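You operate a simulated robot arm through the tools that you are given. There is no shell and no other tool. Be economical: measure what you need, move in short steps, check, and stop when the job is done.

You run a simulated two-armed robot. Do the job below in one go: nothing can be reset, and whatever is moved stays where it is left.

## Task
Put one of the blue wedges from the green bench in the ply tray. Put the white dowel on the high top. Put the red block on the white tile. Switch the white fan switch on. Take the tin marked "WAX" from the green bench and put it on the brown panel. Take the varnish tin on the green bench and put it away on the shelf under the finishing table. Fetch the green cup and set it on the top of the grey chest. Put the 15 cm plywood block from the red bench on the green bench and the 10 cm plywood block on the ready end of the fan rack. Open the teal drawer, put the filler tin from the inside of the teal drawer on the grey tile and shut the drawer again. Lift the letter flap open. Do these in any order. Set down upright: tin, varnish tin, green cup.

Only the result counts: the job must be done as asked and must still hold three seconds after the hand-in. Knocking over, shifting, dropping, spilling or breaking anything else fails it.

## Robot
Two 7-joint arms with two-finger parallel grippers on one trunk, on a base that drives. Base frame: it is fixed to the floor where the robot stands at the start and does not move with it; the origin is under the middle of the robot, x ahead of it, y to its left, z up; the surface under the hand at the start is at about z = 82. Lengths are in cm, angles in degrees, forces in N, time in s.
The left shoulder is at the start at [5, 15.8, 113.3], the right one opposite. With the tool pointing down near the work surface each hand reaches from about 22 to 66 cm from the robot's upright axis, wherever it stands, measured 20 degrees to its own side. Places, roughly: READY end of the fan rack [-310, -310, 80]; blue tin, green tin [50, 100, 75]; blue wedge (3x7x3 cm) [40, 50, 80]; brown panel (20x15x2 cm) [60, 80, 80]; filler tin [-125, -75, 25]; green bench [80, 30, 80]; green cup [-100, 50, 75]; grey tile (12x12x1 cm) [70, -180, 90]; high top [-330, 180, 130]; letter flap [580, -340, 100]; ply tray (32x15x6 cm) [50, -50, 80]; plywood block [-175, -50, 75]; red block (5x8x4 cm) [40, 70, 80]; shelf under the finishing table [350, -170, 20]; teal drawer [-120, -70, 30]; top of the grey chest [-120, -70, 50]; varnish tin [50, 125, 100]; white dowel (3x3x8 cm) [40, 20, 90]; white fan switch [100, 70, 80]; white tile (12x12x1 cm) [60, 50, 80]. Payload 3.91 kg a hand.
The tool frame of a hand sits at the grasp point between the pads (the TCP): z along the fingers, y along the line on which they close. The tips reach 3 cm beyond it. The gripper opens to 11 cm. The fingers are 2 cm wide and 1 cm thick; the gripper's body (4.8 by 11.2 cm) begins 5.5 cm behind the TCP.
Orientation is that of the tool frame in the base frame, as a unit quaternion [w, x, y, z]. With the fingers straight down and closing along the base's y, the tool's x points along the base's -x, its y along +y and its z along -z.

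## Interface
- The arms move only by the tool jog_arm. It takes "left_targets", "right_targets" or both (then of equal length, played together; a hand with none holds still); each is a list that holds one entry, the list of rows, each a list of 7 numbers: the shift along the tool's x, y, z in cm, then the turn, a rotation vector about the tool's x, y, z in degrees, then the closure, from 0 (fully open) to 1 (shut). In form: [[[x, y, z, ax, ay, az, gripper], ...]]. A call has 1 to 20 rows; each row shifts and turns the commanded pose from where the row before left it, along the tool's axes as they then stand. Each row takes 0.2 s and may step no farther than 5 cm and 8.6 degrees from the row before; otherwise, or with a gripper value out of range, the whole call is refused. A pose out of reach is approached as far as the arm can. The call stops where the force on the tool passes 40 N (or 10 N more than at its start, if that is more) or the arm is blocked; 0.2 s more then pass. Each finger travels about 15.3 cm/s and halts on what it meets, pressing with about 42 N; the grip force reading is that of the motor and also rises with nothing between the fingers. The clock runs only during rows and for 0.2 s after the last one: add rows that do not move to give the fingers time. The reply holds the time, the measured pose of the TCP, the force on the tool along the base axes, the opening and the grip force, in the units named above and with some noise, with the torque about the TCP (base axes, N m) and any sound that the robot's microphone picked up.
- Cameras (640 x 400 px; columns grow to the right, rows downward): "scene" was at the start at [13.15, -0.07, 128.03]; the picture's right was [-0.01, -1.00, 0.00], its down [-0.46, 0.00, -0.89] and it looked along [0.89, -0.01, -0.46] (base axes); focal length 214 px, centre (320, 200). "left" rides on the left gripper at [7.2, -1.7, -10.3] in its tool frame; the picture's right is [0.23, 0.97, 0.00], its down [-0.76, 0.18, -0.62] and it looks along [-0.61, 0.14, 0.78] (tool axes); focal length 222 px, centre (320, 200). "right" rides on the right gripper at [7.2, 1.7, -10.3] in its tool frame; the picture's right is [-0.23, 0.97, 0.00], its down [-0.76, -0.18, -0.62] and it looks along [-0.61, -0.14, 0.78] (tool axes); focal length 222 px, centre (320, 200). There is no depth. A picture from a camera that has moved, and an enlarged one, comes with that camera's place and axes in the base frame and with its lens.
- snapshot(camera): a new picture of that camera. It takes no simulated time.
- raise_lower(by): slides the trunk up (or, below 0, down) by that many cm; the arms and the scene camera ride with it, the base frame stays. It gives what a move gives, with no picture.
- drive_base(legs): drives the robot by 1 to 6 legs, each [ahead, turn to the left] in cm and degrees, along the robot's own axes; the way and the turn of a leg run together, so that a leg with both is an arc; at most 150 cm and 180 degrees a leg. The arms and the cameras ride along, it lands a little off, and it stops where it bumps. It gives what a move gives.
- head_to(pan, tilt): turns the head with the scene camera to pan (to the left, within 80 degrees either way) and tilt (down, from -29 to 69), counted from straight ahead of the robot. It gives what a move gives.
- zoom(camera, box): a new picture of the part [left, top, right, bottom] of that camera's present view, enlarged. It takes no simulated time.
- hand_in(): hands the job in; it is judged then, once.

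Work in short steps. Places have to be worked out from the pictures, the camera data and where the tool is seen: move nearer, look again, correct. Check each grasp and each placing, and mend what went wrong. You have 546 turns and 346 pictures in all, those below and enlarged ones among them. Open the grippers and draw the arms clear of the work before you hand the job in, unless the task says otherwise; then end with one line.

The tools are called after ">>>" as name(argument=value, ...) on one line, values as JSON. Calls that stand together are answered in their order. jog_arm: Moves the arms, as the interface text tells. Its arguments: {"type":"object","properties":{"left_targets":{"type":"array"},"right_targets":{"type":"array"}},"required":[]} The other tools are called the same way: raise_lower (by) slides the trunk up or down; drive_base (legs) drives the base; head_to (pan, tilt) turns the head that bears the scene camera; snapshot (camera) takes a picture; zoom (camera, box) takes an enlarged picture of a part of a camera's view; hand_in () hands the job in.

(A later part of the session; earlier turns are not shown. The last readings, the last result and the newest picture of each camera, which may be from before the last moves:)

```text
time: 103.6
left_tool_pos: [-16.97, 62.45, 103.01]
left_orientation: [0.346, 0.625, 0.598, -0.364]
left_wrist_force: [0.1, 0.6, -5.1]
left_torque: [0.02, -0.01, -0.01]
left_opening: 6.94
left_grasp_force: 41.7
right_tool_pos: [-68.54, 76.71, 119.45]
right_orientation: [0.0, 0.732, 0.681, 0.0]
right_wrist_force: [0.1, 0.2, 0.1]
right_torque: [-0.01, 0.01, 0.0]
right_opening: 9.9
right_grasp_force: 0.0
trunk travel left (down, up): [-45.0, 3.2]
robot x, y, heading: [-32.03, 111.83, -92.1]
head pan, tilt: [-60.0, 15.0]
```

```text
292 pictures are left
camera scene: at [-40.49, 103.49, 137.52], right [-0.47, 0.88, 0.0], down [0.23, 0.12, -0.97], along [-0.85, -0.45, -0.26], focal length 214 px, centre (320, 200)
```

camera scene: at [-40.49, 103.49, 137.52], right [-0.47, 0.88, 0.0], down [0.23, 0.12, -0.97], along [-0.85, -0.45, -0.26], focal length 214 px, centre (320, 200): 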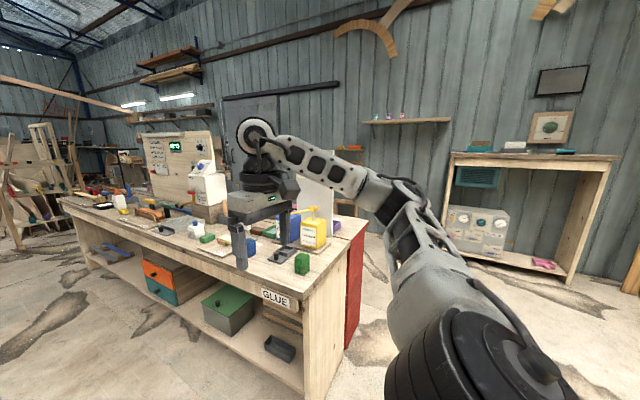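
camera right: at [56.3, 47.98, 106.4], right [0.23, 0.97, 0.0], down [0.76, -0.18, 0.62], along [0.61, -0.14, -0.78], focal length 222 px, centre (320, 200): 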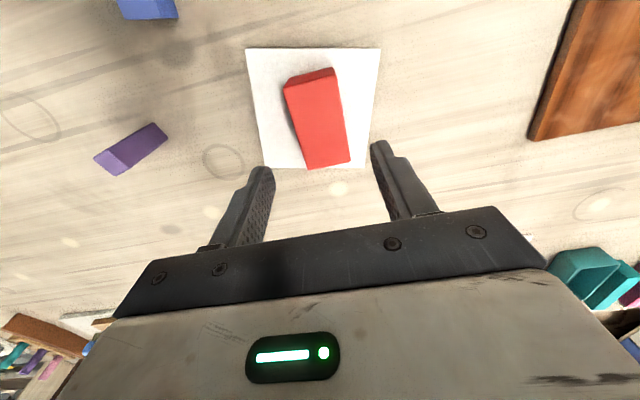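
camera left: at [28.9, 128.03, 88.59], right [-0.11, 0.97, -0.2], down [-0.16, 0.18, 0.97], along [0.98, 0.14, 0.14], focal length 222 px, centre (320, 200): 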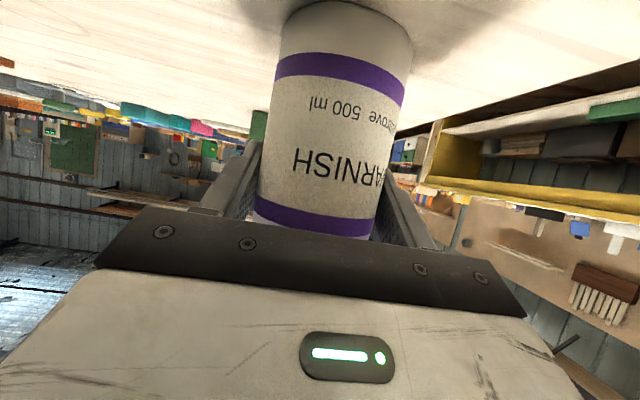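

The glue bench is across the aisle, the right end of the green bench at y ≈ -75. I drive along the aisle toward -y and look left past the bench's end.

>>> drive_base(legs=[[150, 2], [30, 0]])

>>> head_to(pan=60, tilt=20)

>>> snapshot(camera="scene")

>>> head_to(pan=10, tilt=20)

>>> snapshot(camera="scene")

>>> head_to(pan=-60, tilt=25)

>>> snapshot(camera="scene")

```text
time: 112.8
left_tool_pos: [-15.95, -119.41, 102.98]
left_orientation: [0.354, 0.611, 0.612, -0.356]
left_wrist_force: [1.1, -0.8, -5.3]
left_torque: [0.05, -0.03, -0.02]
left_opening: 6.94
left_grasp_force: 42.6
right_tool_pos: [-68.12, -107.62, 119.45]
right_orientation: [0.0, 0.715, 0.699, 0.0]
right_wrist_force: [-0.6, -0.6, 0.1]
right_torque: [0.04, -0.02, 0.03]
right_opening: 9.9
right_grasp_force: 0.2
trunk travel left (down, up): [-45.0, 3.2]
robot x, y, heading: [-34.02, -70.66, -88.9]
head pan, tilt: [-60.0, 15.0]
```

```text
time: 114.8
left_tool_pos: [-15.83, -119.48, 103.08]
left_orientation: [0.355, 0.61, 0.613, -0.356]
left_wrist_force: [0.6, 0.1, -5.1]
left_torque: [0.06, 0.0, 0.0]
left_opening: 6.96
left_grasp_force: 42.1
right_tool_pos: [-68.12, -107.55, 119.63]
right_orientation: [0.0, 0.715, 0.699, 0.0]
right_wrist_force: [0.3, -0.1, -0.4]
right_torque: [0.01, -0.02, 0.01]
right_opening: 9.88
right_grasp_force: 0.1
trunk travel left (down, up): [-45.0, 3.2]
robot x, y, heading: [-33.56, -70.66, -89.2]
head pan, tilt: [60.0, 20.0]
```

```text
291 pictures are left
camera scene: at [-25.33, -79.27, 136.71], right [-0.49, -0.87, 0.0], down [-0.3, 0.17, -0.94], along [0.82, -0.46, -0.34], focal length 214 px, centre (320, 200)
```

scene: 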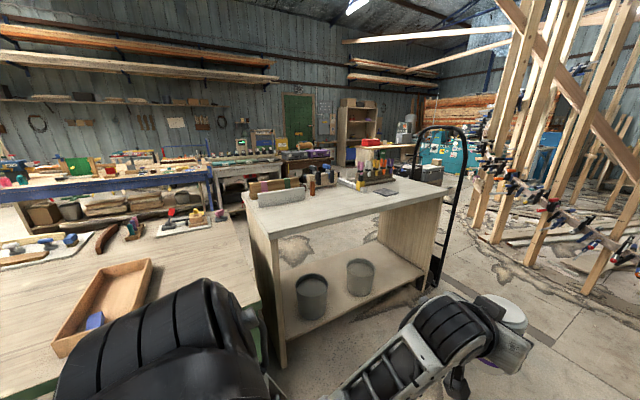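

```text
time: 116.0
left_tool_pos: [-15.8, -119.62, 103.04]
left_orientation: [0.355, 0.611, 0.612, -0.355]
left_wrist_force: [0.0, 0.5, -4.5]
left_torque: [0.03, 0.0, 0.0]
left_opening: 6.94
left_grasp_force: 41.8
right_tool_pos: [-68.2, -107.64, 119.69]
right_orientation: [0.0, 0.715, 0.699, 0.0]
right_wrist_force: [-0.3, 0.4, 0.0]
right_torque: [-0.02, 0.0, 0.01]
right_opening: 9.9
right_grasp_force: 0.0
trunk travel left (down, up): [-45.0, 3.2]
robot x, y, heading: [-33.62, -70.55, -89.2]
head pan, tilt: [10.0, 20.0]
```

```text
290 pictures are left
camera scene: at [-31.69, -83.88, 136.7], right [-0.98, -0.19, 0.0], down [-0.07, 0.34, -0.94], along [0.18, -0.92, -0.34], focal length 214 px, centre (320, 200)
```

scene: 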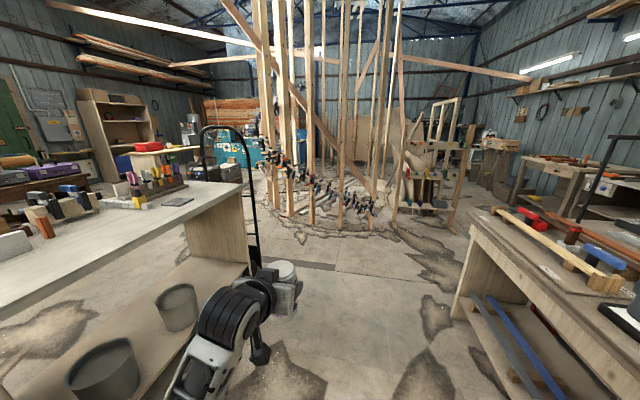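

```text
time: 117.4
left_tool_pos: [-15.77, -119.41, 103.14]
left_orientation: [0.354, 0.611, 0.612, -0.356]
left_wrist_force: [0.0, -0.6, -3.7]
left_torque: [0.03, 0.01, -0.01]
left_opening: 6.93
left_grasp_force: 41.9
right_tool_pos: [-68.16, -107.66, 119.62]
right_orientation: [0.0, 0.715, 0.699, 0.0]
right_wrist_force: [0.8, -0.1, 0.0]
right_torque: [-0.02, 0.03, 0.01]
right_opening: 9.91
right_grasp_force: 0.0
trunk travel left (down, up): [-45.0, 3.2]
robot x, y, heading: [-33.33, -70.82, -89.1]
head pan, tilt: [-60.0, 25.0]
```

```text
289 pictures are left
camera scene: at [-41.36, -79.48, 135.9], right [-0.51, 0.86, 0.0], down [0.36, 0.22, -0.91], along [-0.78, -0.47, -0.42], focal length 214 px, centre (320, 200)
```

scene: 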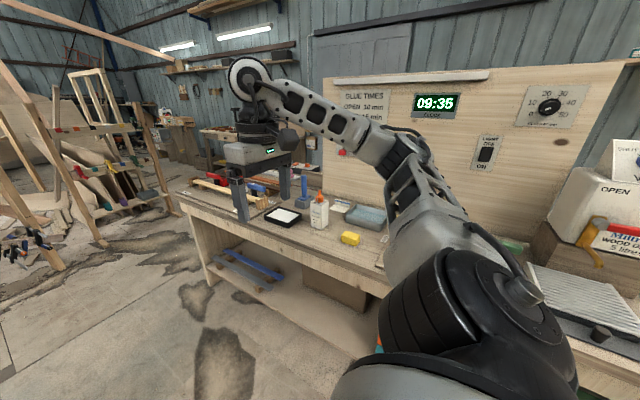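

The finishing table looks to be the white table far across, in line with the blue bench; the way round the left end of the green bench (lane y 140–285) is wide. I drive there.

>>> drive_base(legs=[[0, 179], [140, 0], [143, 0], [0, -90], [115, 0], [115, 0]])

>>> head_to(pan=-50, tilt=20)

>>> snapshot(camera="scene")

```text
time: 153.6
left_tool_pos: [200.01, 271.16, 103.1]
left_orientation: [0.502, -0.058, 0.863, 0.031]
left_wrist_force: [0.3, -0.9, -4.9]
left_torque: [0.0, 0.04, 0.0]
left_opening: 6.95
left_grasp_force: 41.7
right_tool_pos: [195.15, 217.9, 119.64]
right_orientation: [0.0, -0.054, 0.999, 0.001]
right_wrist_force: [-1.0, -0.4, 0.0]
right_torque: [-0.02, -0.03, 0.01]
right_opening: 9.91
right_grasp_force: 0.0
trunk travel left (down, up): [-45.0, 3.2]
robot x, y, heading: [154.08, 247.13, 8.5]
head pan, tilt: [-60.0, 25.0]
```

```text
time: 154.3
left_tool_pos: [199.83, 271.3, 103.06]
left_orientation: [0.5, -0.058, 0.864, 0.032]
left_wrist_force: [-0.6, -0.4, -4.9]
left_torque: [-0.01, 0.03, -0.05]
left_opening: 6.95
left_grasp_force: 41.7
right_tool_pos: [195.02, 217.8, 119.65]
right_orientation: [0.0, -0.053, 0.999, 0.001]
right_wrist_force: [0.2, -0.1, 0.8]
right_torque: [-0.02, -0.02, -0.03]
right_opening: 9.93
right_grasp_force: 0.1
trunk travel left (down, up): [-45.0, 3.2]
robot x, y, heading: [153.83, 247.31, 8.3]
head pan, tilt: [-50.0, 20.0]
```

```text
288 pictures are left
camera scene: at [164.9, 241.76, 136.7], right [-0.66, -0.75, 0.0], down [-0.26, 0.23, -0.94], along [0.7, -0.62, -0.34], focal length 214 px, centre (320, 200)
```

scene: 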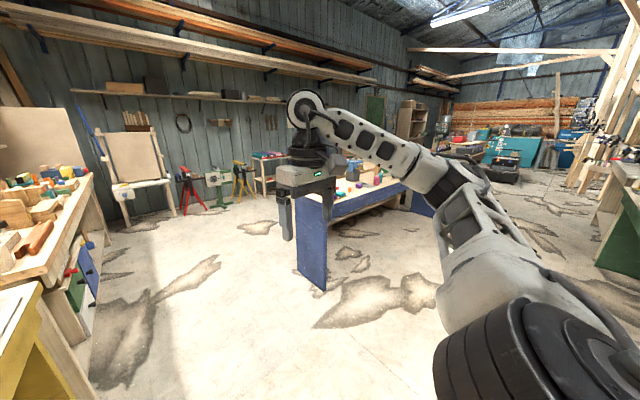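

Positions are well tracked, with some heading drift. I now head along the far side of the green bench (x ≈ 155) toward the switch.

>>> drive_base(legs=[[0, -96], [130, 0]])

>>> head_to(pan=-50, tilt=30)

>>> snapshot(camera="scene")

>>> head_to(pan=25, tilt=20)

>>> snapshot(camera="scene")

```text
time: 164.9
left_tool_pos: [178.67, 69.52, 103.07]
left_orientation: [0.358, 0.603, 0.621, -0.351]
left_wrist_force: [-0.1, -0.3, -4.9]
left_torque: [0.04, 0.03, -0.03]
left_opening: 6.92
left_grasp_force: 41.7
right_tool_pos: [126.18, 80.02, 119.6]
right_orientation: [0.001, 0.705, 0.709, 0.0]
right_wrist_force: [-1.0, -0.3, 0.5]
right_torque: [0.01, 0.0, 0.01]
right_opening: 9.9
right_grasp_force: 0.1
trunk travel left (down, up): [-45.0, 3.2]
robot x, y, heading: [159.85, 117.83, -87.6]
head pan, tilt: [-50.0, 20.0]
```

```text
time: 165.6
left_tool_pos: [178.61, 69.51, 102.99]
left_orientation: [0.359, 0.602, 0.621, -0.351]
left_wrist_force: [0.2, 0.4, -5.4]
left_torque: [0.06, 0.02, 0.02]
left_opening: 6.92
left_grasp_force: 42.1
right_tool_pos: [125.98, 79.96, 119.51]
right_orientation: [0.0, 0.705, 0.709, 0.0]
right_wrist_force: [0.3, -0.6, -0.1]
right_torque: [-0.03, 0.0, 0.0]
right_opening: 9.9
right_grasp_force: 0.0
trunk travel left (down, up): [-45.0, 3.2]
robot x, y, heading: [159.53, 117.62, -87.4]
head pan, tilt: [-50.0, 30.0]
```

```text
287 pictures are left
camera scene: at [153.21, 107.67, 135.11], right [-0.67, 0.74, 0.0], down [0.37, 0.34, -0.87], along [-0.64, -0.58, -0.5], focal length 214 px, centre (320, 200)
```

scene: 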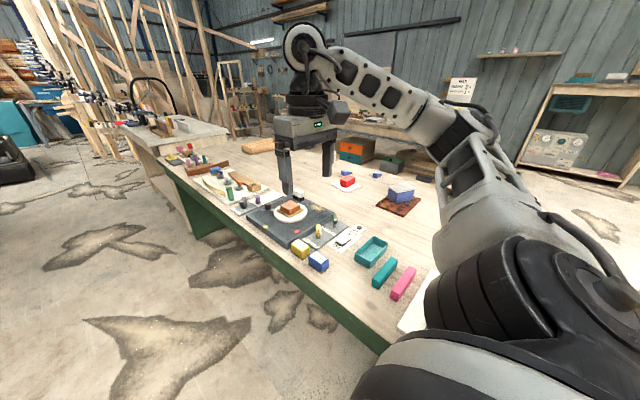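

```text
time: 167.1
left_tool_pos: [178.73, 69.66, 103.16]
left_orientation: [0.359, 0.602, 0.621, -0.35]
left_wrist_force: [-0.2, -0.4, -3.6]
left_torque: [0.02, 0.0, -0.03]
left_opening: 6.93
left_grasp_force: 41.7
right_tool_pos: [126.13, 79.93, 119.54]
right_orientation: [0.0, 0.706, 0.708, 0.0]
right_wrist_force: [-0.3, 0.5, 0.7]
right_torque: [-0.03, 0.0, -0.02]
right_opening: 9.9
right_grasp_force: 0.0
trunk travel left (down, up): [-45.0, 3.2]
robot x, y, heading: [159.42, 117.74, -88.0]
head pan, tilt: [25.0, 20.0]
```

```text
286 pictures are left
camera scene: at [164.17, 105.5, 136.7], right [-0.89, -0.46, 0.0], down [-0.16, 0.3, -0.94], along [0.43, -0.83, -0.34], focal length 214 px, centre (320, 200)
```

scene: 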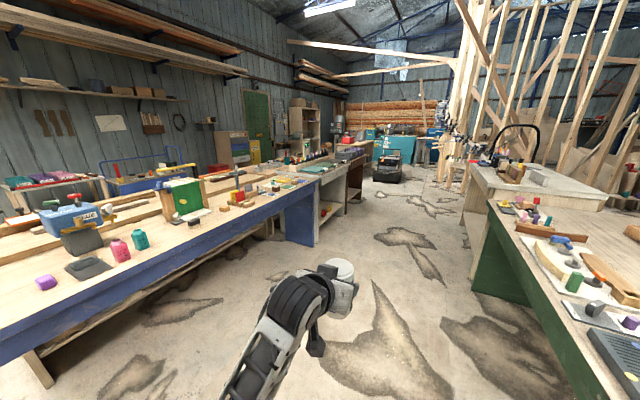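

Switch plate lies near [100, 74], with the bench's far edge at x ≈ 129. I go ahead 62 cm and turn to face the bench.

>>> drive_base(legs=[[60, 0], [0, -92]])

>>> head_to(pan=-12, tilt=40)

>>> snapshot(camera="scene")

```text
time: 174.4
left_tool_pos: [113.23, 40.3, 103.09]
left_orientation: [-0.003, 0.865, -0.002, -0.501]
left_wrist_force: [-0.1, 0.7, -4.8]
left_torque: [-0.01, -0.06, 0.02]
left_opening: 6.94
left_grasp_force: 41.5
right_tool_pos: [125.34, 92.43, 119.57]
right_orientation: [-0.001, 1.0, -0.015, -0.001]
right_wrist_force: [-0.4, 0.5, -0.2]
right_torque: [0.0, -0.04, -0.01]
right_opening: 9.9
right_grasp_force: 0.0
trunk travel left (down, up): [-45.0, 3.2]
robot x, y, heading: [162.23, 57.7, -179.7]
head pan, tilt: [25.0, 20.0]
```

```text
time: 175.4
left_tool_pos: [113.12, 40.24, 103.07]
left_orientation: [-0.001, 0.866, 0.0, -0.501]
left_wrist_force: [0.6, -0.2, -4.4]
left_torque: [0.02, -0.04, -0.03]
left_opening: 6.97
left_grasp_force: 42.4
right_tool_pos: [125.32, 92.39, 119.52]
right_orientation: [0.0, 1.0, -0.015, 0.0]
right_wrist_force: [0.3, -0.1, -0.7]
right_torque: [0.0, 0.05, -0.01]
right_opening: 9.91
right_grasp_force: 0.0
trunk travel left (down, up): [-45.0, 3.2]
robot x, y, heading: [162.09, 57.94, -179.6]
head pan, tilt: [-12.0, 40.0]
```

```text
285 pictures are left
camera scene: at [149.64, 59.3, 133.57], right [0.2, 0.98, 0.0], down [0.63, -0.13, -0.77], along [-0.75, 0.15, -0.64], focal length 214 px, centre (320, 200)
```

scene: 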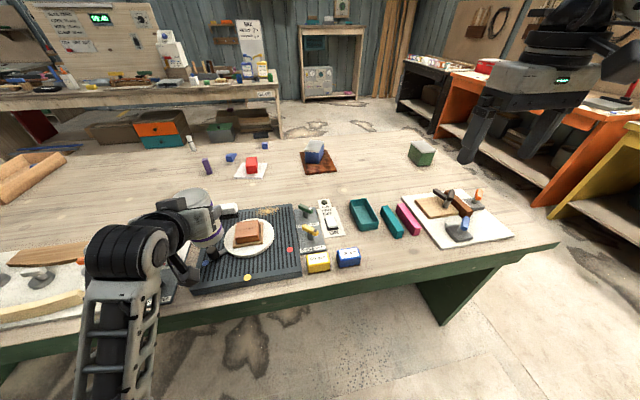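

>>> zoom(camera="scene", box=[270, 180, 400, 280])

```text
4.00 times, centred on (335, 230) of scene
camera zoom: at [149.64, 59.3, 133.57], right [0.2, 0.98, 0.0], down [0.63, -0.13, -0.77], along [-0.75, 0.15, -0.64], focal length 858 px, centre (260, 80)
```

zoom: 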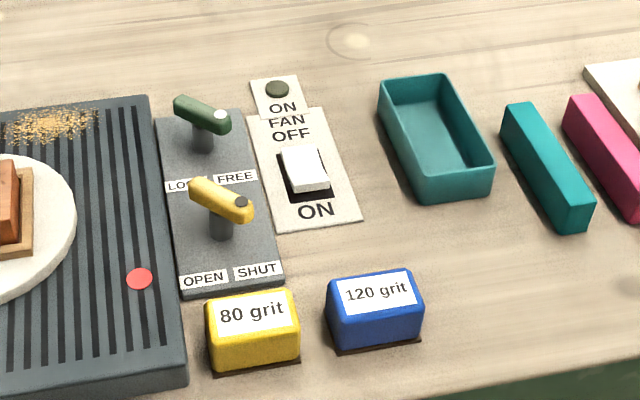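

The rocker's ON end is the near end (toward me), about [105, 72.2]; it is now off. I bring the closed right hand above it.

>>> jog_arm(right_targets=[[[-2.54, 2.52, 2.5, 0, 0, 0, 1], [-2.54, 2.52, 2.5, 0, 0, 0, 1], [-2.54, 2.52, 2.5, 0, 0, 0, 1], [-2.54, 2.52, 2.5, 0, 0, 0, 1], [-2.54, 2.52, 2.5, 0, 0, 0, 1], [-2.54, 2.52, 2.5, 0, 0, 0, 1], [-2.54, 2.52, 2.5, 0, 0, 0, 1], [-2.54, 2.52, 2.5, 0, 0, 0, 1]]])

>>> snapshot(camera="right")

>>> zoom(camera="scene", box=[270, 140, 430, 280])

```text
time: 177.2
left_tool_pos: [113.19, 40.29, 103.01]
left_orientation: [-0.004, 0.866, -0.002, -0.501]
left_wrist_force: [-0.3, 0.1, -5.3]
left_torque: [-0.02, 0.02, -0.01]
left_opening: 6.94
left_grasp_force: 42.2
right_tool_pos: [104.31, 72.64, 99.39]
right_orientation: [-0.001, 1.0, -0.016, 0.0]
right_wrist_force: [0.5, -0.3, 0.6]
right_torque: [0.0, 0.02, -0.02]
right_opening: 0.0
right_grasp_force: 37.6
trunk travel left (down, up): [-45.0, 3.2]
robot x, y, heading: [162.12, 57.54, -179.4]
head pan, tilt: [-12.0, 40.0]
```

```text
283 pictures are left
camera right: at [111.58, 70.75, 109.73], right [-0.26, -0.97, 0.0], down [-0.76, 0.2, 0.62], along [-0.6, 0.16, -0.78], focal length 222 px, centre (320, 200)
```

right: 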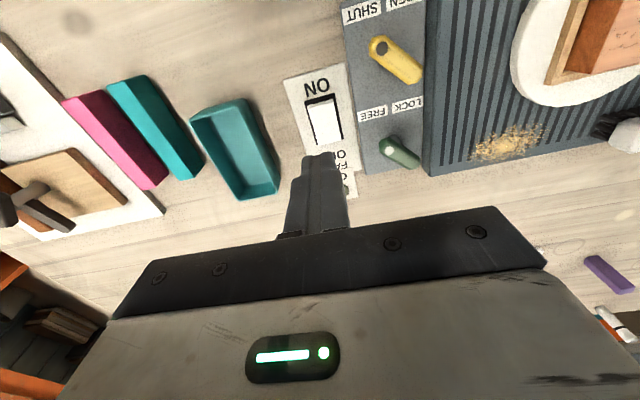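

```text
2.86 times, centred on (350, 210) of scene
camera zoom: at [149.61, 59.25, 133.56], right [0.2, 0.98, 0.0], down [0.63, -0.13, -0.77], along [-0.75, 0.15, -0.64], focal length 613 px, centre (234, 171)
```

zoom: 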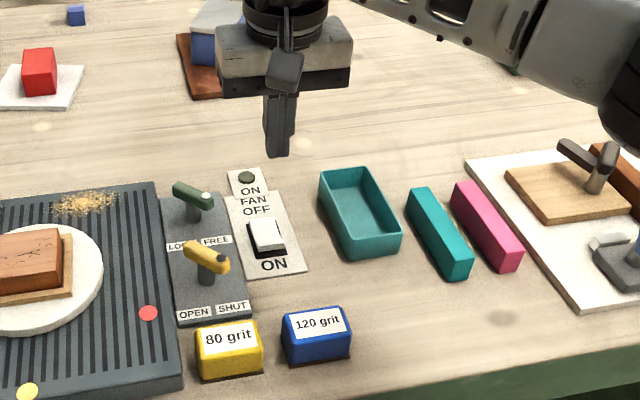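

The rocker's ON end is at about [104.7, 72.4], directly below. Descend in stages.

>>> jog_arm(right_targets=[[[0.3, 0.2, 4, 0, 0, 0, 1], [0, 0, 4, 0, 0, 0, 1], [0, 0, 2, 0, 0, 0, 1]]])

>>> snapshot(camera="right")

```text
time: 178.0
left_tool_pos: [113.15, 40.28, 103.0]
left_orientation: [-0.002, 0.866, -0.001, -0.501]
left_wrist_force: [-0.3, -0.4, -5.4]
left_torque: [-0.03, -0.06, 0.04]
left_opening: 6.97
left_grasp_force: 41.6
right_tool_pos: [104.56, 72.93, 89.42]
right_orientation: [0.0, 1.0, -0.015, -0.001]
right_wrist_force: [-0.3, 0.3, -0.3]
right_torque: [-0.01, 0.01, 0.0]
right_opening: 0.0
right_grasp_force: 37.4
trunk travel left (down, up): [-45.0, 3.2]
robot x, y, heading: [161.71, 57.5, -179.5]
head pan, tilt: [-12.0, 40.0]
```

```text
281 pictures are left
camera right: at [111.89, 71.02, 99.66], right [-0.26, -0.97, 0.0], down [-0.76, 0.2, 0.62], along [-0.6, 0.16, -0.78], focal length 222 px, centre (320, 200)
```

right: 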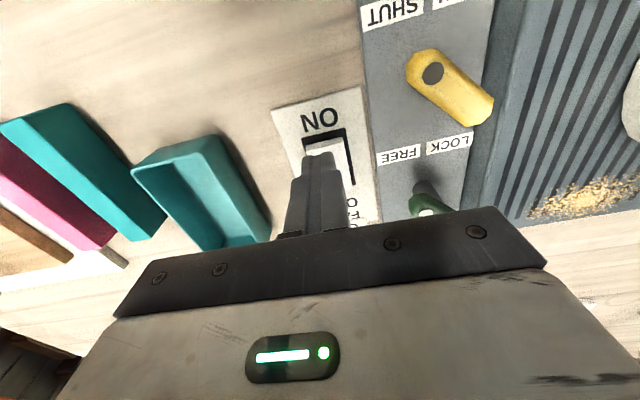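

Slight shift toward -y, then press down in small steps.

>>> jog_arm(right_targets=[[[0.2, 0.6, 0.8, 0, 0, 0, 1], [0, 0, 0.7, 0, 0, 0, 1], [0, 0, 0.6, 0, 0, 0, 1], [0, 0, 0.5, 0, 0, 0, 1], [0, 0, 0.4, 0, 0, 0, 1]]])

>>> snapshot(camera="right")

```text
time: 179.2
left_tool_pos: [113.12, 40.2, 103.07]
left_orientation: [-0.002, 0.865, -0.001, -0.501]
left_wrist_force: [0.4, -0.2, -4.3]
left_torque: [-0.03, -0.04, -0.04]
left_opening: 6.95
left_grasp_force: 41.8
right_tool_pos: [104.91, 72.28, 86.42]
right_orientation: [0.001, 1.0, -0.014, 0.0]
right_wrist_force: [0.1, 0.7, -0.2]
right_torque: [0.02, 0.03, -0.01]
right_opening: 0.0
right_grasp_force: 37.7
trunk travel left (down, up): [-45.0, 3.2]
robot x, y, heading: [162.0, 57.71, -179.4]
head pan, tilt: [-12.0, 40.0]
heard: click
```

```text
280 pictures are left
camera right: at [112.15, 70.29, 96.82], right [-0.26, -0.97, 0.0], down [-0.76, 0.2, 0.62], along [-0.6, 0.16, -0.78], focal length 222 px, centre (320, 200)
```

right: 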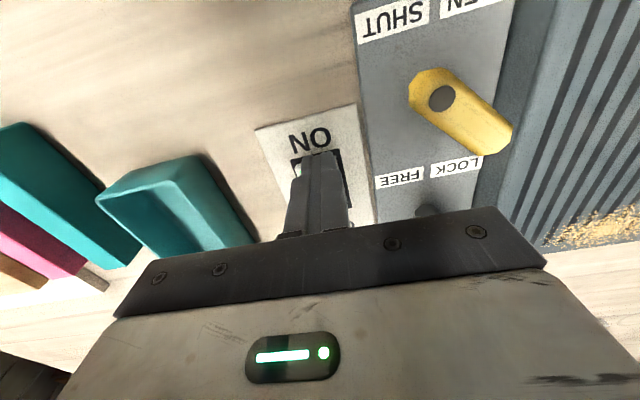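

Click heard. I rise and check the rocker and lamp.

>>> jog_arm(right_targets=[[[0, 0, -4, 0, 0, 0, 1], [0, 0, -5, 0, 0, 0, 1], [3, -4, 0, 0, 0, 0, 1], [3, -4, -1, 0, 0, 0, 1], [3, -4, -1, 0, 0, 0, 1], [3, -4, -1, 0, 0, 0, 1]]])

>>> zoom(camera="scene", box=[270, 180, 400, 280])

```text
refused: row 4 steps farther than a row can; nothing moved
```

```text
4.00 times, centred on (335, 230) of scene
camera zoom: at [149.64, 59.31, 133.56], right [0.2, 0.98, 0.0], down [0.63, -0.13, -0.77], along [-0.75, 0.15, -0.64], focal length 858 px, centre (260, 80)
```

zoom: 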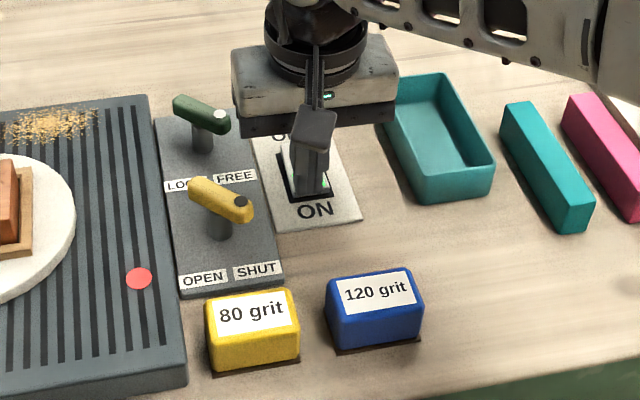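

Steps were too large; repeat with smaller ones.

>>> jog_arm(right_targets=[[[0, 0, -4, 0, 0, 0, 1], [0, 0, -5, 0, 0, 0, 1], [2.5, -3, -2, 0, 0, 0, 1], [2.5, -3, -2, 0, 0, 0, 1], [2.5, -3, -2, 0, 0, 0, 1], [2.5, -3, -2, 0, 0, 0, 1], [2.5, -3, -2, 0, 0, 0, 1]]])

>>> zoom(camera="scene", box=[270, 180, 400, 280])

```text
time: 180.8
left_tool_pos: [113.23, 40.23, 103.07]
left_orientation: [-0.002, 0.865, -0.001, -0.501]
left_wrist_force: [-0.4, -0.3, -5.1]
left_torque: [0.01, -0.02, 0.0]
left_opening: 6.96
left_grasp_force: 42.1
right_tool_pos: [117.85, 86.72, 105.48]
right_orientation: [0.0, 1.0, -0.015, -0.001]
right_wrist_force: [0.3, -1.1, 0.1]
right_torque: [0.0, 0.03, 0.01]
right_opening: 0.0
right_grasp_force: 37.3
trunk travel left (down, up): [-45.0, 3.2]
robot x, y, heading: [161.95, 57.84, -179.6]
head pan, tilt: [-12.0, 40.0]
```

```text
4.00 times, centred on (335, 230) of scene
camera zoom: at [149.69, 59.34, 133.57], right [0.2, 0.98, 0.0], down [0.63, -0.13, -0.77], along [-0.75, 0.15, -0.64], focal length 858 px, centre (260, 80)
```

zoom: 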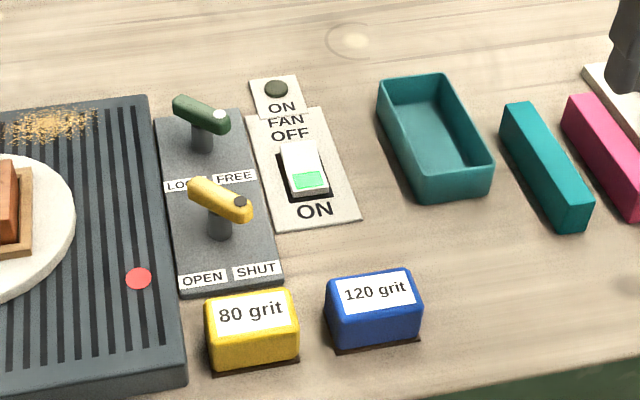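

Rocker shows green: on. Now I turn to heading -90 and drive toward the finishing table.

>>> jog_arm(right_targets=[[[3, 0, -3, 0, 0, 0, 1], [3, 0, -3, 0, 0, 0, 1], [0, 0, -3, 0, 0, 0, 1]]])

>>> drive_base(legs=[[0, 92], [100, 0], [0, 50]])

>>> head_to(pan=0, tilt=20)

>>> snapshot(camera="scene")

```text
time: 181.6
left_tool_pos: [113.19, 40.36, 103.15]
left_orientation: [-0.002, 0.865, -0.001, -0.501]
left_wrist_force: [0.7, -0.2, -4.3]
left_torque: [0.03, -0.04, 0.02]
left_opening: 6.94
left_grasp_force: 41.8
right_tool_pos: [124.02, 86.57, 114.5]
right_orientation: [0.0, 1.0, -0.015, 0.0]
right_wrist_force: [0.0, -0.1, 0.0]
right_torque: [0.01, 0.02, -0.01]
right_opening: 0.0
right_grasp_force: 38.1
trunk travel left (down, up): [-45.0, 3.2]
robot x, y, heading: [161.96, 57.63, -179.7]
head pan, tilt: [-12.0, 40.0]
```

```text
time: 193.1
left_tool_pos: [220.33, -57.39, 103.17]
left_orientation: [0.476, 0.272, 0.821, -0.159]
left_wrist_force: [0.3, -0.8, -5.1]
left_torque: [0.04, 0.02, 0.03]
left_opening: 6.95
left_grasp_force: 42.6
right_tool_pos: [184.37, -88.29, 114.28]
right_orientation: [0.0, 0.327, 0.945, -0.001]
right_wrist_force: [0.0, -0.7, -0.5]
right_torque: [0.02, -0.02, 0.01]
right_opening: 0.02
right_grasp_force: 37.7
trunk travel left (down, up): [-45.0, 3.2]
robot x, y, heading: [170.69, -42.57, -35.8]
head pan, tilt: [-12.0, 40.0]
```

```text
time: 193.9
left_tool_pos: [220.35, -57.33, 103.12]
left_orientation: [0.475, 0.272, 0.821, -0.16]
left_wrist_force: [0.1, 0.1, -5.3]
left_torque: [0.04, 0.03, 0.0]
left_opening: 6.93
left_grasp_force: 42.4
right_tool_pos: [184.33, -88.34, 114.37]
right_orientation: [0.0, 0.327, 0.945, 0.0]
right_wrist_force: [0.0, -0.9, -0.4]
right_torque: [0.02, 0.0, 0.01]
right_opening: 0.0
right_grasp_force: 37.4
trunk travel left (down, up): [-45.0, 3.2]
robot x, y, heading: [170.47, -42.42, -36.2]
head pan, tilt: [0.0, 20.0]
```

```text
277 pictures are left
camera scene: at [181.67, -50.22, 136.7], right [-0.59, -0.81, 0.0], down [-0.28, 0.2, -0.94], along [0.76, -0.55, -0.34], focal length 214 px, centre (320, 200)
```

scene: 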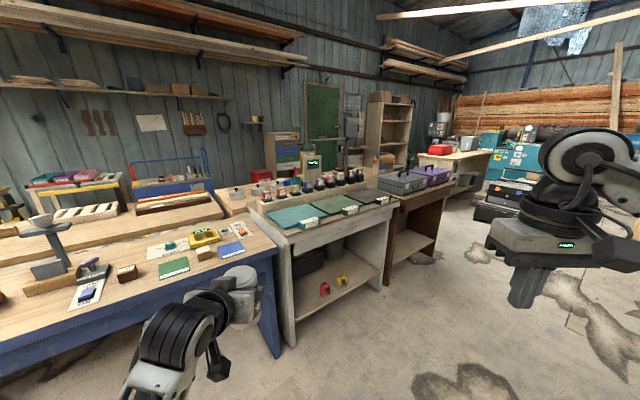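

A table with jars and sample boards, shelf below holding a black box and small red/yellow objects, stands at x ≈ 272, y -92…-188. I zoom in to confirm it's the finishing table.

>>> zoom(camera="scene", box=[240, 130, 460, 330])

```text
2.00 times, centred on (350, 230) of scene
camera zoom: at [181.67, -50.22, 136.7], right [-0.59, -0.81, 0.0], down [-0.28, 0.2, -0.94], along [0.76, -0.55, -0.34], focal length 429 px, centre (260, 140)
```

zoom: 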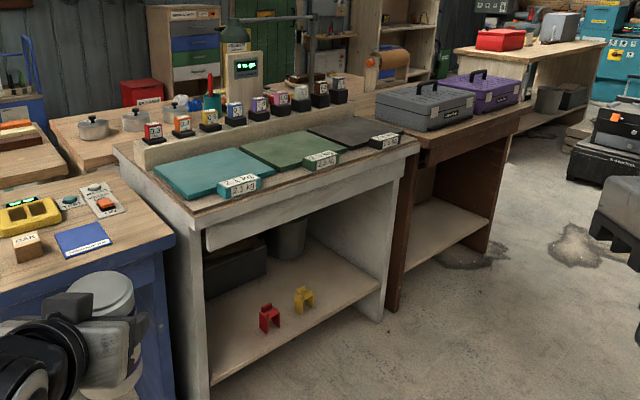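

I need to be sure which table is the "finishing table". I approach and look at labels.

>>> drive_base(legs=[[0, -35], [95, 0], [0, 45]])

>>> head_to(pan=25, tilt=15)

>>> snapshot(camera="scene")

>>> head_to(pan=-45, tilt=15)

>>> snapshot(camera="scene")

```text
time: 202.6
left_tool_pos: [253.19, -139.57, 103.06]
left_orientation: [0.487, 0.206, 0.84, -0.121]
left_wrist_force: [0.4, -0.2, -4.6]
left_torque: [0.02, 0.04, -0.03]
left_opening: 6.95
left_grasp_force: 42.0
right_tool_pos: [222.48, -175.77, 114.22]
right_orientation: [-0.001, 0.252, 0.968, -0.001]
right_wrist_force: [0.2, 0.0, 0.7]
right_torque: [-0.02, 0.01, 0.0]
right_opening: 0.0
right_grasp_force: 37.5
trunk travel left (down, up): [-45.0, 3.2]
robot x, y, heading: [201.75, -132.56, -27.0]
head pan, tilt: [0.0, 20.0]
```

```text
time: 203.4
left_tool_pos: [253.21, -139.52, 103.05]
left_orientation: [0.486, 0.206, 0.84, -0.122]
left_wrist_force: [-0.7, 0.3, -4.3]
left_torque: [0.03, 0.05, -0.01]
left_opening: 6.95
left_grasp_force: 42.0
right_tool_pos: [222.46, -175.8, 114.33]
right_orientation: [0.0, 0.252, 0.968, 0.0]
right_wrist_force: [-0.2, 0.2, -0.7]
right_torque: [-0.03, 0.01, 0.03]
right_opening: 0.0
right_grasp_force: 37.4
trunk travel left (down, up): [-45.0, 3.2]
robot x, y, heading: [202.33, -132.62, -26.7]
head pan, tilt: [25.0, 15.0]
```

```text
275 pictures are left
camera scene: at [214.84, -134.67, 137.52], right [-0.03, -1.0, 0.0], down [-0.26, 0.01, -0.97], along [0.97, -0.03, -0.26], focal length 214 px, centre (320, 200)
```

scene: 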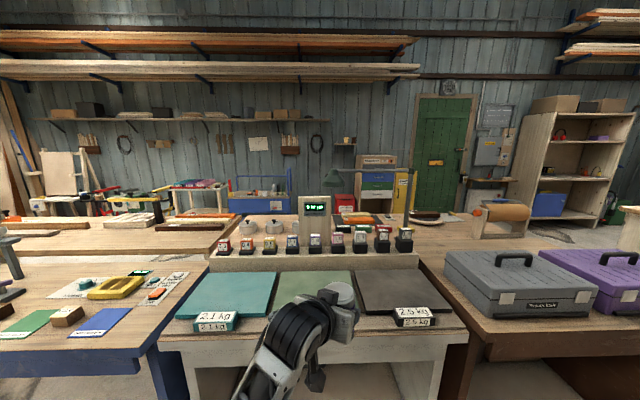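

```text
time: 204.9
left_tool_pos: [253.24, -139.69, 103.0]
left_orientation: [0.486, 0.207, 0.841, -0.122]
left_wrist_force: [0.3, 0.2, -4.2]
left_torque: [0.0, 0.06, -0.02]
left_opening: 6.93
left_grasp_force: 41.7
right_tool_pos: [222.42, -175.74, 114.2]
right_orientation: [0.0, 0.251, 0.968, 0.0]
right_wrist_force: [-0.4, 0.4, 0.7]
right_torque: [0.02, 0.01, 0.02]
right_opening: 0.0
right_grasp_force: 37.3
trunk travel left (down, up): [-45.0, 3.2]
robot x, y, heading: [201.62, -132.51, -27.3]
head pan, tilt: [-45.0, 15.0]
```

```text
274 pictures are left
camera scene: at [208.42, -143.23, 137.52], right [-0.95, -0.31, 0.0], down [-0.08, 0.25, -0.97], along [0.3, -0.92, -0.26], focal length 214 px, centre (320, 200)
```

scene: 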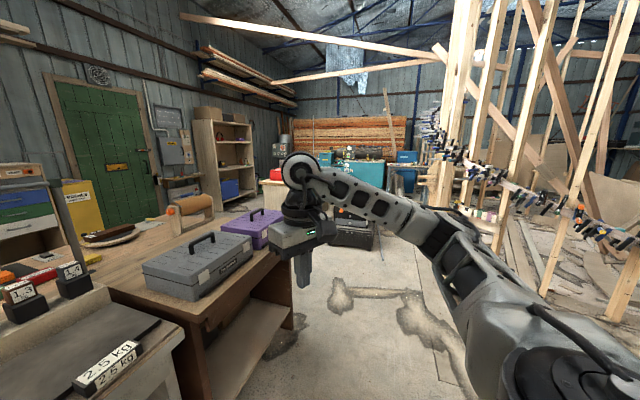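

There's another table behind (pots, brushes, towel roll) facing the wall, fitting [350, -170] better, and the green door beyond likely carries the letter flap. I drive around via y ≈ -330 to look from that side.

>>> drive_base(legs=[[0, -62], [100, 0], [90, 0]])

>>> head_to(pan=70, tilt=15)

>>> snapshot(camera="scene")

```text
time: 217.1
left_tool_pos: [221.16, -370.78, 102.96]
left_orientation: [0.35, 0.617, 0.607, -0.358]
left_wrist_force: [0.1, -0.2, -4.5]
left_torque: [0.01, 0.01, 0.03]
left_opening: 6.99
left_grasp_force: 42.4
right_tool_pos: [175.18, -359.3, 114.31]
right_orientation: [0.0, 0.722, 0.691, 0.0]
right_wrist_force: [0.4, -0.7, -0.4]
right_torque: [0.04, -0.01, -0.01]
right_opening: 0.03
right_grasp_force: 37.7
trunk travel left (down, up): [-45.0, 3.2]
robot x, y, heading: [204.52, -321.36, -90.4]
head pan, tilt: [-45.0, 15.0]
```

```text
time: 219.0
left_tool_pos: [221.2, -370.66, 103.13]
left_orientation: [0.35, 0.617, 0.607, -0.358]
left_wrist_force: [0.4, 0.3, -5.2]
left_torque: [0.1, -0.02, 0.02]
left_opening: 6.94
left_grasp_force: 41.8
right_tool_pos: [175.03, -359.31, 114.34]
right_orientation: [0.0, 0.722, 0.692, 0.0]
right_wrist_force: [0.4, 1.3, 0.5]
right_torque: [0.01, -0.03, -0.02]
right_opening: 0.01
right_grasp_force: 38.1
trunk travel left (down, up): [-45.0, 3.2]
robot x, y, heading: [204.7, -321.63, -90.3]
head pan, tilt: [70.0, 15.0]
```

```text
273 pictures are left
camera scene: at [213.27, -328.9, 137.52], right [-0.35, -0.94, 0.0], down [-0.24, 0.09, -0.97], along [0.91, -0.34, -0.26], focal length 214 px, centre (320, 200)
```

scene: 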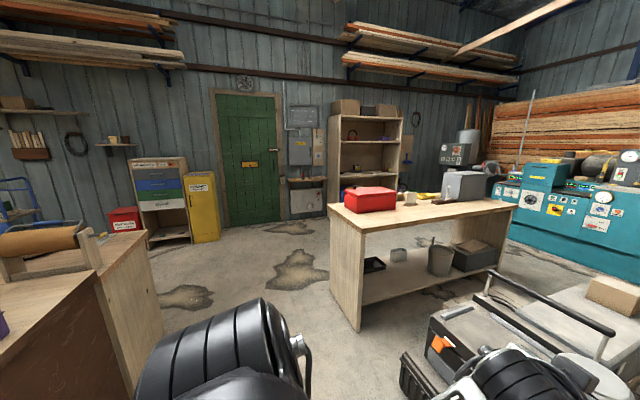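

Lane at y ≈ -325 is clear between the tables. Drive east to x ≈ 440 and look back at the table row.

>>> drive_base(legs=[[0, 90], [120, 0], [115, 0], [0, 90]])

>>> head_to(pan=50, tilt=20)

>>> snapshot(camera="scene")

>>> head_to(pan=-60, tilt=20)

>>> snapshot(camera="scene")

```text
time: 238.2
left_tool_pos: [425.1, -284.15, 103.0]
left_orientation: [0.365, -0.597, 0.626, 0.345]
left_wrist_force: [-0.6, 1.2, -4.4]
left_torque: [-0.06, 0.0, 0.03]
left_opening: 6.93
left_grasp_force: 41.9
right_tool_pos: [470.84, -296.88, 114.24]
right_orientation: [0.001, -0.68, 0.733, 0.0]
right_wrist_force: [-0.2, 0.4, 0.0]
right_torque: [0.0, -0.01, -0.02]
right_opening: 0.0
right_grasp_force: 37.3
trunk travel left (down, up): [-45.0, 3.2]
robot x, y, heading: [440.29, -333.37, 88.0]
head pan, tilt: [70.0, 15.0]
```

```text
time: 239.1
left_tool_pos: [425.1, -284.23, 103.05]
left_orientation: [0.363, -0.599, 0.625, 0.345]
left_wrist_force: [0.3, -0.5, -5.1]
left_torque: [-0.05, -0.01, -0.02]
left_opening: 6.94
left_grasp_force: 41.5
right_tool_pos: [470.86, -296.87, 114.31]
right_orientation: [0.0, -0.68, 0.733, 0.0]
right_wrist_force: [-0.5, 0.7, 0.1]
right_torque: [-0.02, -0.01, -0.01]
right_opening: 0.0
right_grasp_force: 37.0
trunk travel left (down, up): [-45.0, 3.2]
robot x, y, heading: [440.48, -333.41, 87.9]
head pan, tilt: [50.0, 20.0]
```

```text
272 pictures are left
camera scene: at [433.49, -323.4, 136.71], right [0.67, 0.74, 0.0], down [0.25, -0.23, -0.94], along [-0.7, 0.63, -0.34], focal length 214 px, centre (320, 200)
```

scene: 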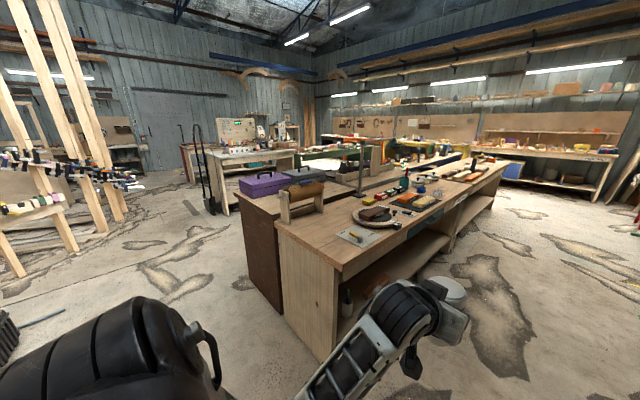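

```text
time: 240.9
left_tool_pos: [425.06, -284.23, 102.94]
left_orientation: [0.363, -0.598, 0.625, 0.345]
left_wrist_force: [-0.1, 0.3, -4.9]
left_torque: [-0.08, 0.0, 0.0]
left_opening: 6.94
left_grasp_force: 42.0
right_tool_pos: [470.97, -296.88, 114.34]
right_orientation: [0.0, -0.681, 0.733, 0.0]
right_wrist_force: [0.1, -0.3, 0.3]
right_torque: [-0.03, 0.0, -0.03]
right_opening: 0.01
right_grasp_force: 37.5
trunk travel left (down, up): [-45.0, 3.2]
robot x, y, heading: [440.02, -333.82, 88.1]
head pan, tilt: [-60.0, 20.0]
```

```text
271 pictures are left
camera scene: at [448.64, -325.24, 136.71], right [0.47, -0.88, 0.0], down [-0.3, -0.16, -0.94], along [0.83, 0.44, -0.34], focal length 214 px, centre (320, 200)
```

scene: 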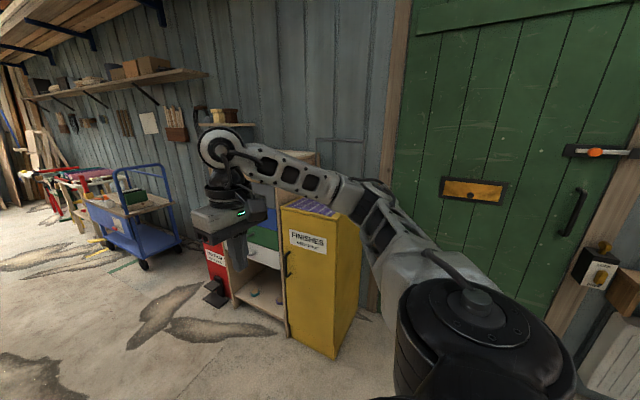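

The back table faces the "FINISHES" cabinet and has a long shelf. I turn the head back and zoom for labels.

>>> head_to(pan=35, tilt=25)

>>> zoom(camera="scene", box=[80, 100, 480, 350])

```text
time: 242.6
left_tool_pos: [424.99, -284.0, 103.06]
left_orientation: [0.364, -0.598, 0.626, 0.345]
left_wrist_force: [0.5, -0.2, -4.6]
left_torque: [-0.05, -0.01, -0.01]
left_opening: 6.92
left_grasp_force: 42.2
right_tool_pos: [470.85, -296.9, 114.33]
right_orientation: [0.0, -0.681, 0.732, -0.001]
right_wrist_force: [0.3, -0.1, -0.5]
right_torque: [0.0, -0.02, 0.02]
right_opening: 0.0
right_grasp_force: 37.6
trunk travel left (down, up): [-45.0, 3.2]
robot x, y, heading: [440.35, -333.58, 87.9]
head pan, tilt: [35.0, 25.0]
```

```text
1.60 times, centred on (280, 225) of scene
camera zoom: at [435.41, -321.89, 135.9], right [0.84, 0.54, 0.0], down [0.23, -0.35, -0.91], along [-0.49, 0.76, -0.42], focal length 343 px, centre (384, 160)
```

zoom: 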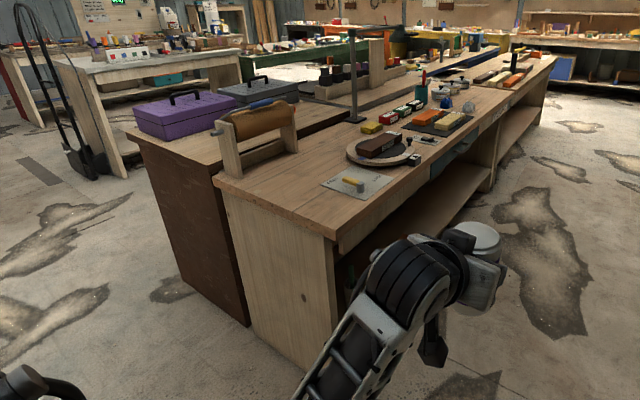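

The finishing table's right bay spans y -272…-113, front at x ≈ 392. I drive alongside and turn to face it.

>>> drive_base(legs=[[0, -7], [75, 0], [70, 0], [0, 99]])

>>> head_to(pan=0, tilt=40)

>>> snapshot(camera="scene")

```text
time: 255.0
left_tool_pos: [415.88, -210.98, 103.07]
left_orientation: [0.005, 0.866, 0.012, -0.501]
left_wrist_force: [-0.3, -0.6, -4.0]
left_torque: [0.02, -0.07, -0.02]
left_opening: 6.94
left_grasp_force: 42.1
right_tool_pos: [425.12, -164.36, 114.24]
right_orientation: [-0.001, 1.0, 0.0, 0.0]
right_wrist_force: [1.4, 0.3, -0.3]
right_torque: [-0.01, 0.02, -0.01]
right_opening: 0.0
right_grasp_force: 37.6
trunk travel left (down, up): [-45.0, 3.2]
robot x, y, heading: [464.35, -192.06, -178.0]
head pan, tilt: [35.0, 25.0]
```

```text
time: 256.0
left_tool_pos: [415.89, -211.02, 103.02]
left_orientation: [0.005, 0.865, 0.012, -0.501]
left_wrist_force: [0.3, -0.3, -6.0]
left_torque: [0.03, -0.09, 0.0]
left_opening: 6.95
left_grasp_force: 41.8
right_tool_pos: [425.18, -164.46, 114.26]
right_orientation: [-0.002, 1.0, 0.001, 0.0]
right_wrist_force: [-0.4, -0.2, 0.2]
right_torque: [0.01, -0.04, -0.03]
right_opening: 0.0
right_grasp_force: 37.7
trunk travel left (down, up): [-45.0, 3.2]
robot x, y, heading: [464.1, -192.04, -177.6]
head pan, tilt: [0.0, 40.0]
```

```text
269 pictures are left
camera scene: at [451.65, -192.7, 133.57], right [-0.04, 1.0, 0.0], down [0.64, 0.03, -0.77], along [-0.77, -0.03, -0.64], focal length 214 px, centre (320, 200)
```

scene: 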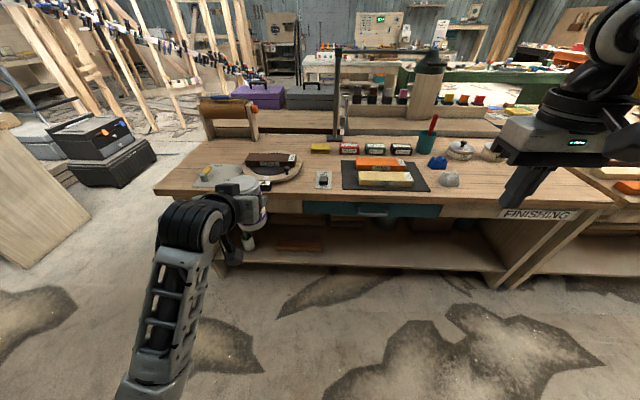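

"FINISHING" label confirms it. I back off 15 cm and lower the trunk to view the shelf.

>>> drive_base(legs=[[-15, 0]])

>>> raise_lower(by=-40)

>>> head_to(pan=0, tilt=35)

>>> snapshot(camera="scene")

>>> snapshot(camera="left")

```text
time: 257.4
left_tool_pos: [430.99, -210.54, 103.02]
left_orientation: [0.005, 0.865, 0.012, -0.502]
left_wrist_force: [0.6, -0.9, -4.7]
left_torque: [0.01, -0.03, -0.02]
left_opening: 6.93
left_grasp_force: 41.8
right_tool_pos: [440.32, -163.92, 114.37]
right_orientation: [0.0, 1.0, 0.001, 0.0]
right_wrist_force: [0.4, 0.7, 0.0]
right_torque: [0.0, 0.0, 0.0]
right_opening: 0.01
right_grasp_force: 37.5
trunk travel left (down, up): [-45.0, 3.2]
robot x, y, heading: [479.28, -191.22, -177.6]
head pan, tilt: [0.0, 40.0]
```

```text
time: 261.2
left_tool_pos: [431.06, -210.78, 63.66]
left_orientation: [0.01, 0.863, 0.013, -0.505]
left_wrist_force: [0.3, -0.9, -4.8]
left_torque: [0.02, -0.05, 0.0]
left_opening: 6.94
left_grasp_force: 42.0
right_tool_pos: [440.36, -163.91, 74.44]
right_orientation: [-0.001, 1.0, 0.001, -0.002]
right_wrist_force: [0.3, -1.5, -0.2]
right_torque: [0.0, 0.01, -0.02]
right_opening: 0.01
right_grasp_force: 38.0
trunk travel left (down, up): [-5.0, 43.2]
robot x, y, heading: [479.19, -191.76, -177.8]
head pan, tilt: [0.0, 40.0]
```

```text
time: 261.8
left_tool_pos: [431.05, -210.92, 63.43]
left_orientation: [0.01, 0.863, 0.013, -0.505]
left_wrist_force: [-0.5, -0.5, -4.1]
left_torque: [0.01, -0.05, -0.01]
left_opening: 6.96
left_grasp_force: 41.7
right_tool_pos: [440.43, -163.86, 74.44]
right_orientation: [0.0, 1.0, 0.001, -0.002]
right_wrist_force: [-0.5, -0.3, -0.1]
right_torque: [-0.01, 0.0, -0.01]
right_opening: 0.01
right_grasp_force: 37.7
trunk travel left (down, up): [-5.0, 43.2]
robot x, y, heading: [479.11, -191.63, -177.6]
head pan, tilt: [0.0, 35.0]
```

```text
268 pictures are left
camera scene: at [466.67, -192.09, 94.41], right [-0.04, 1.0, 0.0], down [0.57, 0.02, -0.82], along [-0.82, -0.03, -0.57], focal length 214 px, centre (320, 200)
```

scene: 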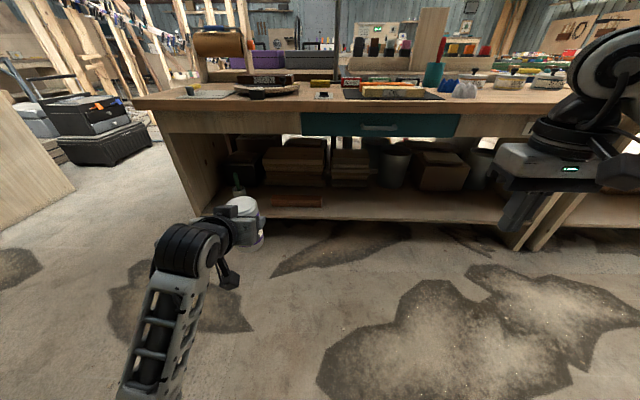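

```text
267 pictures are left
camera left: at [443.59, -208.92, 62.17], right [0.14, -0.97, -0.19], down [0.18, -0.17, 0.97], along [-0.97, -0.17, 0.15], focal length 222 px, centre (320, 200)
```

left: 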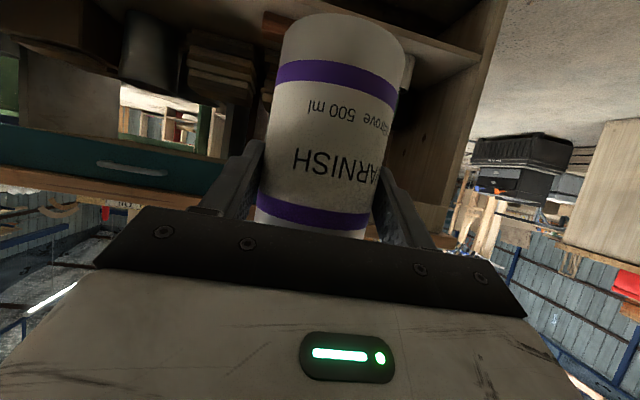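

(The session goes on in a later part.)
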